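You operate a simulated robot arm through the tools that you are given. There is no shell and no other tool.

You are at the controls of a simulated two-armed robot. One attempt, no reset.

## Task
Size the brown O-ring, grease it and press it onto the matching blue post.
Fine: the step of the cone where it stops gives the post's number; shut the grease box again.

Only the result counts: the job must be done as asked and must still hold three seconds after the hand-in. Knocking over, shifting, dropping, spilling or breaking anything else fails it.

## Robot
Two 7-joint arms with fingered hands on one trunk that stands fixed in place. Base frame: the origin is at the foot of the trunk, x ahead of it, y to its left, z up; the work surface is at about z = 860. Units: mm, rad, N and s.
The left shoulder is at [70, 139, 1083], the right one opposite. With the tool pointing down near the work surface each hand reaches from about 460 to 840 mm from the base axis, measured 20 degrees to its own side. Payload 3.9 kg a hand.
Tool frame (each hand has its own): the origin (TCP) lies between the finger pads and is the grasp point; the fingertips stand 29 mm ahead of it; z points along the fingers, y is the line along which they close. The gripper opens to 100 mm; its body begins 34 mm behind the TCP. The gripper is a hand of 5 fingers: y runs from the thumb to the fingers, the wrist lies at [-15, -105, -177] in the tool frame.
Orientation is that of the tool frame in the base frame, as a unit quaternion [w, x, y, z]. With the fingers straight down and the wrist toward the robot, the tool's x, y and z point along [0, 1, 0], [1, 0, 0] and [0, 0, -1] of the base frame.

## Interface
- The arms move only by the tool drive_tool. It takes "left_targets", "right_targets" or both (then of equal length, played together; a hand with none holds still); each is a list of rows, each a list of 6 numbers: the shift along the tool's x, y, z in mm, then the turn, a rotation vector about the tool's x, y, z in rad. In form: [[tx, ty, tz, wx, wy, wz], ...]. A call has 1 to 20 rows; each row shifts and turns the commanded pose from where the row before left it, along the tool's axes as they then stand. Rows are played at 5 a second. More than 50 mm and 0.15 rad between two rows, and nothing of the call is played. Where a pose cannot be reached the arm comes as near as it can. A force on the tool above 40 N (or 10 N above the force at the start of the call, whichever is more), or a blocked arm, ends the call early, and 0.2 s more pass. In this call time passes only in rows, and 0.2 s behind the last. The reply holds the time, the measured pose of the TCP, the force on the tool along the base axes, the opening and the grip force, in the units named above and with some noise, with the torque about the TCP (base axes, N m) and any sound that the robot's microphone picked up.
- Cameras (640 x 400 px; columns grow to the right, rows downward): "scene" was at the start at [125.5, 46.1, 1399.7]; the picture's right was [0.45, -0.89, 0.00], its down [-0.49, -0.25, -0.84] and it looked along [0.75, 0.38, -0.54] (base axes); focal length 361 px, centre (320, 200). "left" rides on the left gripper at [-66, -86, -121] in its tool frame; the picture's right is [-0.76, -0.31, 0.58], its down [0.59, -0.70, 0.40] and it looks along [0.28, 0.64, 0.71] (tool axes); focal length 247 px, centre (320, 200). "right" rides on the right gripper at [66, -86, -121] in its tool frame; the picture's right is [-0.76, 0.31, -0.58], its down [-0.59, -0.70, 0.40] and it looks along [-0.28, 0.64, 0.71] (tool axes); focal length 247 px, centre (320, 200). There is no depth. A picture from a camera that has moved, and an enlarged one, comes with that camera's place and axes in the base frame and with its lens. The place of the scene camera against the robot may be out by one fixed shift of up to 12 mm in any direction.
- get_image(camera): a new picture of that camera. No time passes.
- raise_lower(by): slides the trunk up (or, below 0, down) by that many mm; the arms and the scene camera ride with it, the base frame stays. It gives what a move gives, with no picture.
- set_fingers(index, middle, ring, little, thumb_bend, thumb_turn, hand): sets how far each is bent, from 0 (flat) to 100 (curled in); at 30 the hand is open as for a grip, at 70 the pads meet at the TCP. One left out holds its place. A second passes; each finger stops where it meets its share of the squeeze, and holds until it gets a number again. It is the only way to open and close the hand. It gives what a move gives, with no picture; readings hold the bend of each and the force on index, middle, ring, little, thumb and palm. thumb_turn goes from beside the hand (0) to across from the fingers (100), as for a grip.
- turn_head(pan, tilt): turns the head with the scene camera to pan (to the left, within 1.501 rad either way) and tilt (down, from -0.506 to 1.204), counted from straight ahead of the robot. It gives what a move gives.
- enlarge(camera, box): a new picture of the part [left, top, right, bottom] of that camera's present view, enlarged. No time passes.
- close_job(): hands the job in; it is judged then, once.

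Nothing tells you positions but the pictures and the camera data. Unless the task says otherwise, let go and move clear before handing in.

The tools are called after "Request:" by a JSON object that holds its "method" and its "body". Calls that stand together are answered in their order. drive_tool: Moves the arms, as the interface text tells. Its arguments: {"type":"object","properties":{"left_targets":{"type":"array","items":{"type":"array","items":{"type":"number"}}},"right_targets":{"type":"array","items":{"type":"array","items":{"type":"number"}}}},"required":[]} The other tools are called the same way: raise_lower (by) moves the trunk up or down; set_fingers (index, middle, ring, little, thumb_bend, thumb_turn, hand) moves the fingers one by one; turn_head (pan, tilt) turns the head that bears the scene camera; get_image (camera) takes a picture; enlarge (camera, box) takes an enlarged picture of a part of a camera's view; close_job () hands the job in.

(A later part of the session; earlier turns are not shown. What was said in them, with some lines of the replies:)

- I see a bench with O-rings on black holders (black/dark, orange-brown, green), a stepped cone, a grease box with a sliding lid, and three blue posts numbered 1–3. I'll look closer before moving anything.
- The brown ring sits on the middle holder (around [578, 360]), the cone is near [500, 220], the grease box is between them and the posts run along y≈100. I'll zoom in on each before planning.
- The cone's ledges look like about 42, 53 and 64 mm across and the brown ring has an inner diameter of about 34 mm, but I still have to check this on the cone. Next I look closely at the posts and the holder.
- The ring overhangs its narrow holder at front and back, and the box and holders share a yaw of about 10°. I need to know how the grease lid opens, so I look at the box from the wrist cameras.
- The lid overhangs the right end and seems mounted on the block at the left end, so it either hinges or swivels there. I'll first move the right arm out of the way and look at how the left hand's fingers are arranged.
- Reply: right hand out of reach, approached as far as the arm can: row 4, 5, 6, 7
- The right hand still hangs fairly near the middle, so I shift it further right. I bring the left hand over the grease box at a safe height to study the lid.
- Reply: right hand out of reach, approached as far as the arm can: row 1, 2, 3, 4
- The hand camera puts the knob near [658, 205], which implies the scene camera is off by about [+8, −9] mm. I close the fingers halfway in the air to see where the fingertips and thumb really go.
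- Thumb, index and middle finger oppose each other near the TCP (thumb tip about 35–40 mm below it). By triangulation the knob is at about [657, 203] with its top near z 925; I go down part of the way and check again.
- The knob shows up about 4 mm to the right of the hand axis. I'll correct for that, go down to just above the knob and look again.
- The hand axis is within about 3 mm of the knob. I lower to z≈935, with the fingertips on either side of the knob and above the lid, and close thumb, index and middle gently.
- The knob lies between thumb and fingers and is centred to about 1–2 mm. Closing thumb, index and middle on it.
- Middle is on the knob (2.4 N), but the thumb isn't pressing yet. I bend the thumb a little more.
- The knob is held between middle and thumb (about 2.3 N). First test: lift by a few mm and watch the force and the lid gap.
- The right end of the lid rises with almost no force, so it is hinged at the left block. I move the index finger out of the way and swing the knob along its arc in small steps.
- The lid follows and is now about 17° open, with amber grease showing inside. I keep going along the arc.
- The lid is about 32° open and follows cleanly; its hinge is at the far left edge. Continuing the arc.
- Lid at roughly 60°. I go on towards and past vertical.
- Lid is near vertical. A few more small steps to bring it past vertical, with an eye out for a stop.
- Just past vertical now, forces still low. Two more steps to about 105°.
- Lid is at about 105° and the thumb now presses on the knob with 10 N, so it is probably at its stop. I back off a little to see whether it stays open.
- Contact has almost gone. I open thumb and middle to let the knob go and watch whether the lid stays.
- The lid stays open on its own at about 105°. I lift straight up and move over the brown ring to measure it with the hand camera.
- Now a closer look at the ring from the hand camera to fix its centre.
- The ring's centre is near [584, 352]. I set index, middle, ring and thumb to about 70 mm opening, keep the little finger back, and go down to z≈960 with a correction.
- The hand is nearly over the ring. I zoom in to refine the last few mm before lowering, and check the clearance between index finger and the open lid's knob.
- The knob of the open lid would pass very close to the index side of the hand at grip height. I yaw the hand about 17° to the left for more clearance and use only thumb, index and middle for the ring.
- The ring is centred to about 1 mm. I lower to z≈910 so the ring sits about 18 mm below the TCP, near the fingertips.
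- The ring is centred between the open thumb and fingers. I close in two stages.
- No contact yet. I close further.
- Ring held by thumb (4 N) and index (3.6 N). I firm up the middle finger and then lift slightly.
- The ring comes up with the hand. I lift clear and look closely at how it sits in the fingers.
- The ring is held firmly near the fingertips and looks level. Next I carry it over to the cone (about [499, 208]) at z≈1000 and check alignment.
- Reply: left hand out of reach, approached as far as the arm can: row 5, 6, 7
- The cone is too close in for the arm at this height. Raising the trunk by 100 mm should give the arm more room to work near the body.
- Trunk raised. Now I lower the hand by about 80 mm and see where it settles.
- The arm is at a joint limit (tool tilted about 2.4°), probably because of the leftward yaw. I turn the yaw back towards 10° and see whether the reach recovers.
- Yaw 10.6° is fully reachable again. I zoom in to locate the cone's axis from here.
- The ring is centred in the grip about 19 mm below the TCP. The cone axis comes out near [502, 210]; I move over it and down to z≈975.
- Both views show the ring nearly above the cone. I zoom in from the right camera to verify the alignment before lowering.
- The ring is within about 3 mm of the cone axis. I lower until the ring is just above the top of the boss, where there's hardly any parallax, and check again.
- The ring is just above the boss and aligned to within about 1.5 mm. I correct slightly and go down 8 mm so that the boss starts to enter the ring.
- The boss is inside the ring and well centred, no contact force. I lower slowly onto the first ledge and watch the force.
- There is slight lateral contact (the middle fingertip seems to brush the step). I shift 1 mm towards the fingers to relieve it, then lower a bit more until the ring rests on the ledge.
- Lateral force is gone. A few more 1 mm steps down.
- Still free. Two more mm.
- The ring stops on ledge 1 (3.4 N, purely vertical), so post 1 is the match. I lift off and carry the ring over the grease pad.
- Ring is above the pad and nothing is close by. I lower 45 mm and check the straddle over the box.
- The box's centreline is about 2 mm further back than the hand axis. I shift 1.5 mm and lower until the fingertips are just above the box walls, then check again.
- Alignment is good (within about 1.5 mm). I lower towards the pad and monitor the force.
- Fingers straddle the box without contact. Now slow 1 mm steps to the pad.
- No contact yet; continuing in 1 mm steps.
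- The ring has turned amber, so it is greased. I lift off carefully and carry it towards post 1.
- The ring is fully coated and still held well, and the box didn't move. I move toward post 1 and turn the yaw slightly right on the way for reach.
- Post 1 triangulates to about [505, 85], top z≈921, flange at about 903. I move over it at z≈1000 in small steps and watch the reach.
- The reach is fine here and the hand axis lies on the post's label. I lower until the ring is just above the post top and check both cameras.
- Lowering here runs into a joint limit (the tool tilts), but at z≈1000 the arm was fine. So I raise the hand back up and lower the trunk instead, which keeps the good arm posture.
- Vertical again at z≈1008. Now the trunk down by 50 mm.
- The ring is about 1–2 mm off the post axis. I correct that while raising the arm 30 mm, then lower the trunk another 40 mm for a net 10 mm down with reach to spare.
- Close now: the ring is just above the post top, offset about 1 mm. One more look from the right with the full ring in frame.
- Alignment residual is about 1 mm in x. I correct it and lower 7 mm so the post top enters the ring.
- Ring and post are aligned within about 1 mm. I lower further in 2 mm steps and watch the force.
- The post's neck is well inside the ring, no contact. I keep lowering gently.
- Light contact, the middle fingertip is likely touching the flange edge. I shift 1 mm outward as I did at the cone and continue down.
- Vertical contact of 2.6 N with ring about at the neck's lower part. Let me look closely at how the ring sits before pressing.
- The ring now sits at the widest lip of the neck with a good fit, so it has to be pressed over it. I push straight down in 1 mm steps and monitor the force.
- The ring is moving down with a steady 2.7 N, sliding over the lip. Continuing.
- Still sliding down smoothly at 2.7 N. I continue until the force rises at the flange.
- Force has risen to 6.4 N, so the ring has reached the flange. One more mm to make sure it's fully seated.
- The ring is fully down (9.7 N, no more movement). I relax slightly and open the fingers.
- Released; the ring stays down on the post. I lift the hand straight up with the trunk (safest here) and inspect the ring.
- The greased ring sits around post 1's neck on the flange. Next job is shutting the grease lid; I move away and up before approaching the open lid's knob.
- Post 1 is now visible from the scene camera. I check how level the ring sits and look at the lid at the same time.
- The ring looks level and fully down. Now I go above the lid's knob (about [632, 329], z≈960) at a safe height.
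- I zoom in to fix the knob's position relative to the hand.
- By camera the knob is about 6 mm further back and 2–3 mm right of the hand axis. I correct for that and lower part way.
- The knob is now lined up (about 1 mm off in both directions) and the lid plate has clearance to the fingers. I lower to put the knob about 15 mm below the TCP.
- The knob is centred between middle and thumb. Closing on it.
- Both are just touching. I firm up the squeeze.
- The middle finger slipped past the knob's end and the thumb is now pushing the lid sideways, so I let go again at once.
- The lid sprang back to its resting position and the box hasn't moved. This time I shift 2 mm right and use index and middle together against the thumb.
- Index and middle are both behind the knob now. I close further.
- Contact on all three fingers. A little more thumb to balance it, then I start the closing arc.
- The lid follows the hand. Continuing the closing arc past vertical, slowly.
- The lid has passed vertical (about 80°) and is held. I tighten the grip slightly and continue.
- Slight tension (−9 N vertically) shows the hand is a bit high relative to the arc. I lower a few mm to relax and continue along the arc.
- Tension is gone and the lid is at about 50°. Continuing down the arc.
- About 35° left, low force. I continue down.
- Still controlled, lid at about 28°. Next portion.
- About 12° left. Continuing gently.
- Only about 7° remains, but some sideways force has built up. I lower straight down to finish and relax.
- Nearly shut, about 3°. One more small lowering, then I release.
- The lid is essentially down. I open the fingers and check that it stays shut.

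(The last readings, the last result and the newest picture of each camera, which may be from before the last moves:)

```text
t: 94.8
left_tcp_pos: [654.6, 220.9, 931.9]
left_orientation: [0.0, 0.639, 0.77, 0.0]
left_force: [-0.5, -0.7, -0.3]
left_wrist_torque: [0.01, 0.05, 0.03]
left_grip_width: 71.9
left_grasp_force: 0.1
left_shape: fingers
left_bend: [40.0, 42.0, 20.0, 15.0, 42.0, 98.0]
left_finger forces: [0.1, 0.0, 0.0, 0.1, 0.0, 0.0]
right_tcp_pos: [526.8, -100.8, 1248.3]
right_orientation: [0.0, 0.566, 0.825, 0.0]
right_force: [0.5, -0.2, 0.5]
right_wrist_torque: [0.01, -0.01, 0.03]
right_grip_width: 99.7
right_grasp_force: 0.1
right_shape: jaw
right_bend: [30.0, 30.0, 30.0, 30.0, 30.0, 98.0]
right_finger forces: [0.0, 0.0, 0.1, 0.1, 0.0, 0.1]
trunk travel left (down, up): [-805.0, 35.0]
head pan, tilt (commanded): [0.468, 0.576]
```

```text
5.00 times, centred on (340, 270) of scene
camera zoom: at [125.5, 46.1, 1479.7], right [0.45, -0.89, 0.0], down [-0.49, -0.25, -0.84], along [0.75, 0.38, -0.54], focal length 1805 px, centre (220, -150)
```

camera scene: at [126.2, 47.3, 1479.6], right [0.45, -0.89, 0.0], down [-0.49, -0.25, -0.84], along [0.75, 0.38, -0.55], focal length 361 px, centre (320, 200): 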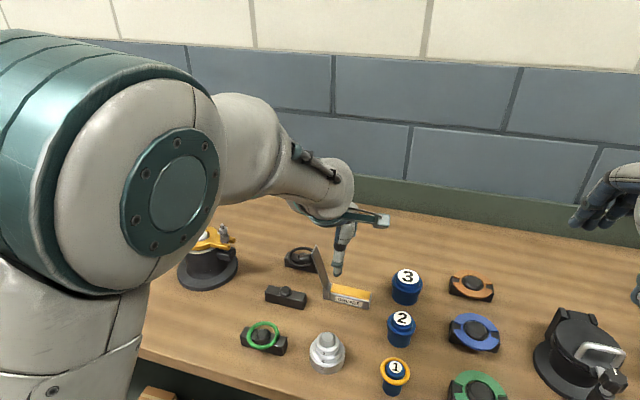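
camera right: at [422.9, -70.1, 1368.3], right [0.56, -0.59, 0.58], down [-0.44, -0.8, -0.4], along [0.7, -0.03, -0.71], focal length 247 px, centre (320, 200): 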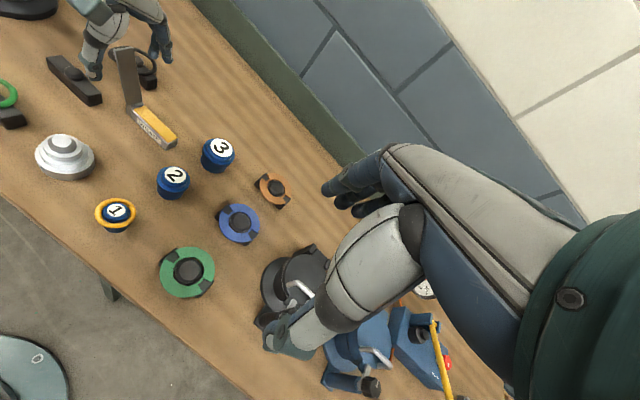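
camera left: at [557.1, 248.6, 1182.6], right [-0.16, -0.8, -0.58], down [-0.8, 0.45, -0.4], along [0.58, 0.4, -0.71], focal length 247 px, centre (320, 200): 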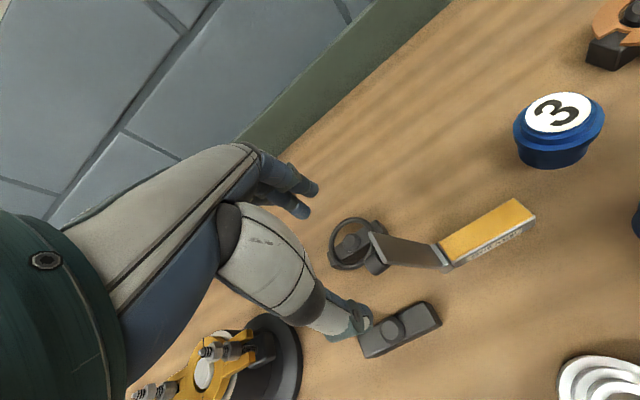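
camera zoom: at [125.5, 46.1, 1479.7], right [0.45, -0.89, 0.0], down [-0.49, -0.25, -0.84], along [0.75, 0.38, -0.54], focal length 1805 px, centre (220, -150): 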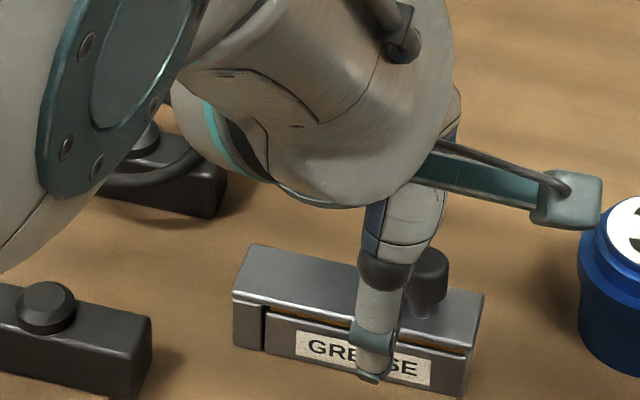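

The lid is shut. I lift straight up and clear, then inspect everything.

Request:
{"method": "drive_tool", "body": {"left_targets": [[0, 0, -10, 0, 0, 0], [0, 0, -20, 0, 0, 0], [0, 0, -30, 0, 0, 0], [0, 0, -35, 0, 0, 0], [0, 0, -35, 0, 0, 0], [30, -5, -10, 0, 0, 0], [35, -5, 0, 0, 0, 0], [35, -5, 0, 0, 0, 0], [35, -5, 0, 0, 0, 0], [0, 0, 0, 0, 0, 0]]}}

Request:
{"method": "get_image", "body": {"camera": "scene"}}

Request:
{"method": "get_image", "body": {"camera": "right"}}

Request:
{"method": "get_image", "body": {"camera": "left"}}

```text
t: 97.0
left_tcp_pos: [608.3, 348.6, 1074.5]
left_orientation: [-0.001, 0.639, 0.769, -0.001]
left_force: [-0.4, 0.1, -0.6]
left_wrist_torque: [0.01, -0.05, 0.0]
left_grip_width: 72.1
left_grasp_force: 0.0
left_shape: fingers
left_bend: [40.0, 42.0, 20.0, 15.0, 42.0, 98.0]
left_finger forces: [0.0, 0.1, 0.0, 0.0, 0.0, 0.1]
right_tcp_pos: [527.1, -102.6, 1247.1]
right_orientation: [0.0, 0.566, 0.825, 0.002]
right_force: [0.1, 0.4, 0.1]
right_wrist_torque: [0.01, -0.04, 0.0]
right_grip_width: 99.6
right_grasp_force: 0.0
right_shape: jaw
right_bend: [30.0, 30.0, 30.0, 30.0, 30.0, 98.0]
right_finger forces: [0.0, 0.0, 0.0, 0.1, 0.0, 0.0]
trunk travel left (down, up): [-805.0, 35.0]
head pan, tilt (commanded): [0.468, 0.576]
```

```text
taken
camera scene: at [126.1, 44.9, 1479.7], right [0.45, -0.89, 0.0], down [-0.49, -0.24, -0.84], along [0.75, 0.38, -0.54], focal length 361 px, centre (320, 200)
```

scene: 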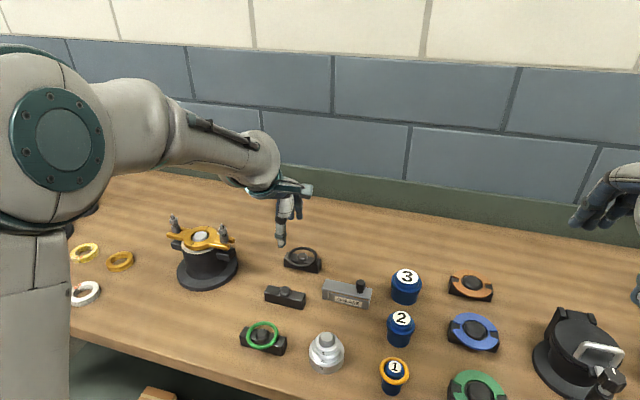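

```text
taken
camera right: at [422.8, -72.3, 1368.2], right [0.56, -0.6, 0.58], down [-0.44, -0.8, -0.4], along [0.7, -0.03, -0.71], focal length 247 px, centre (320, 200)
```

right: 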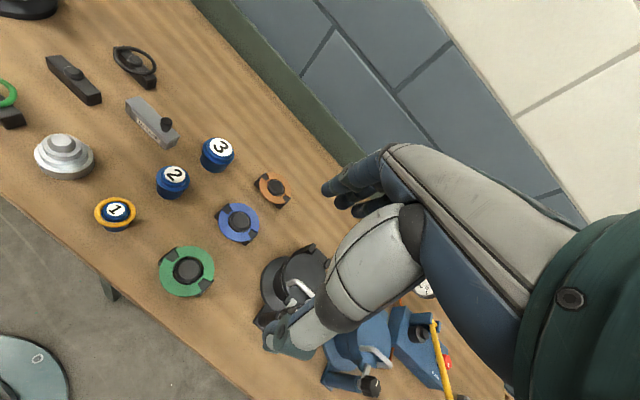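

```text
taken
camera left: at [536.6, 268.5, 1194.2], right [-0.16, -0.8, -0.58], down [-0.8, 0.45, -0.4], along [0.58, 0.4, -0.71], focal length 247 px, centre (320, 200)
```

left: 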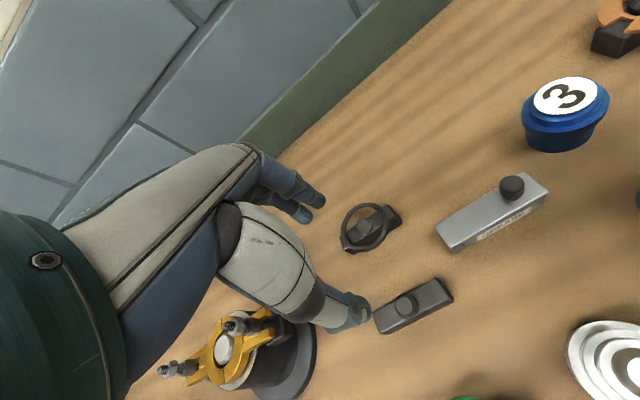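

Everything looks in place. I zoom in on the lid, the greased ring on post 1, the cone and the other rings for a last check.

Request:
{"method": "enlarge", "body": {"camera": "scene", "box": [310, 270, 390, 320]}}

Request:
{"method": "enlarge", "body": {"camera": "scene", "box": [370, 345, 420, 400]}}

Request:
{"method": "enlarge", "body": {"camera": "scene", "box": [230, 240, 390, 380]}}

Request:
{"method": "enlarge", "body": {"camera": "right", "box": [75, 180, 155, 250]}}

Request:
{"method": "enlarge", "body": {"camera": "left", "box": [420, 160, 560, 260]}}

```text
8.00 times, centred on (350, 295) of scene
camera zoom: at [126.1, 44.9, 1479.7], right [0.45, -0.89, 0.0], down [-0.49, -0.24, -0.84], along [0.75, 0.38, -0.54], focal length 2888 px, centre (80, -560)
```

zoom: 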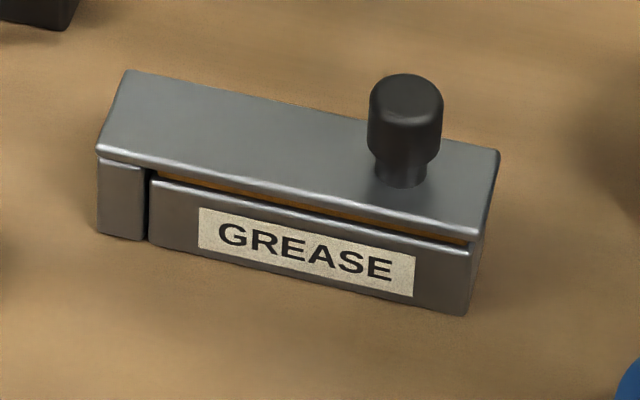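

```text
7.27 times, centred on (395, 372) of scene
camera zoom: at [126.1, 44.9, 1479.7], right [0.45, -0.89, 0.0], down [-0.49, -0.24, -0.84], along [0.75, 0.38, -0.54], focal length 2626 px, centre (-226, -1054)
```

zoom: 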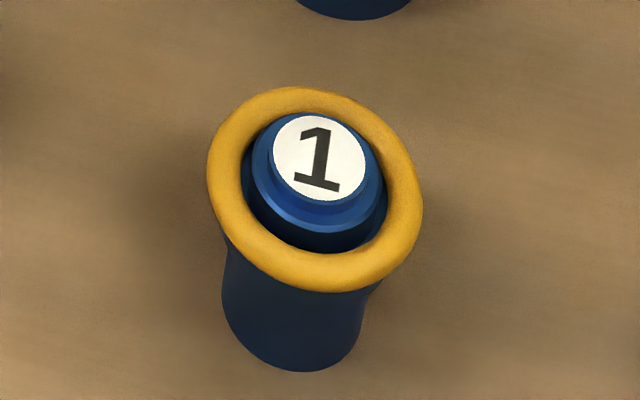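

```text
2.86 times, centred on (310, 310) of scene
camera zoom: at [126.1, 44.9, 1479.7], right [0.45, -0.89, 0.0], down [-0.49, -0.24, -0.84], along [0.75, 0.38, -0.54], focal length 1032 px, centre (349, -114)
```

zoom: 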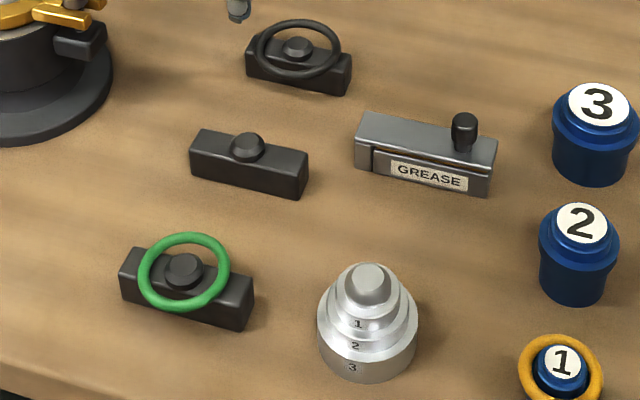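

```text
5.71 times, centred on (115, 215) of right
camera zoom: at [422.8, -72.3, 1368.2], right [0.56, -0.6, 0.58], down [-0.44, -0.8, -0.4], along [0.7, -0.03, -0.71], focal length 1411 px, centre (1491, 114)
```

zoom: 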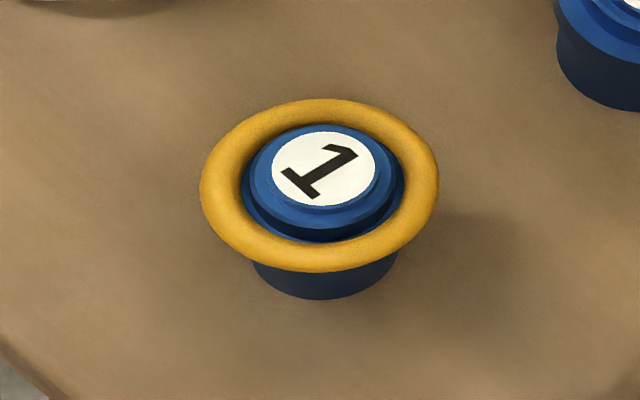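

```text
4.00 times, centred on (490, 210) of left
camera zoom: at [536.6, 268.5, 1194.2], right [-0.16, -0.8, -0.58], down [-0.8, 0.45, -0.4], along [0.58, 0.4, -0.71], focal length 988 px, centre (-360, 160)
```

zoom: 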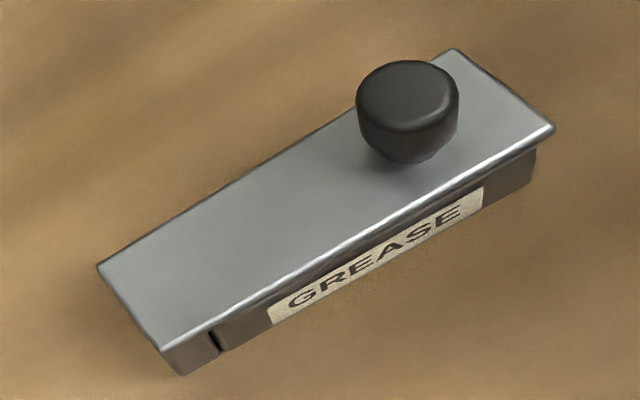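

The greased ring sits level on post 1's flange. The lid is shut, the box, cone and other parts are where they were, and both hands are clear. Handing in.

Request:
{"method": "close_job", "body": {}}

```text
The job is handed in.
```

The brown O-ring is greased and pressed onto post 1, and the grease box is shut again. I handed the job in, but no verdict has come back yet.

- **Size:** the ring stopped on step 1 of the cone under a light, purely vertical contact, so post 1 is the match.
- **Grease:** I pressed the ring flat on the grease pad and it came up coated amber.
- **Post:** the ring slid over the neck with a steady push of about 2.7 N. It then stopped at the flange at about 10 N. The pictures show it level and all the way down.
- **Grease box:** the lid is closed with the same small gap it had at the start. From the scene camera, the box is within about 1 mm of where it began.
- **One slip:** on my first try at shutting the lid, my thumb pushed it sideways with about 9 N. I let go at once; the lid sprang back and the box did not move.

In the last pictures the cone, the other rings and the other posts look undisturbed, and both hands are clear of the work.
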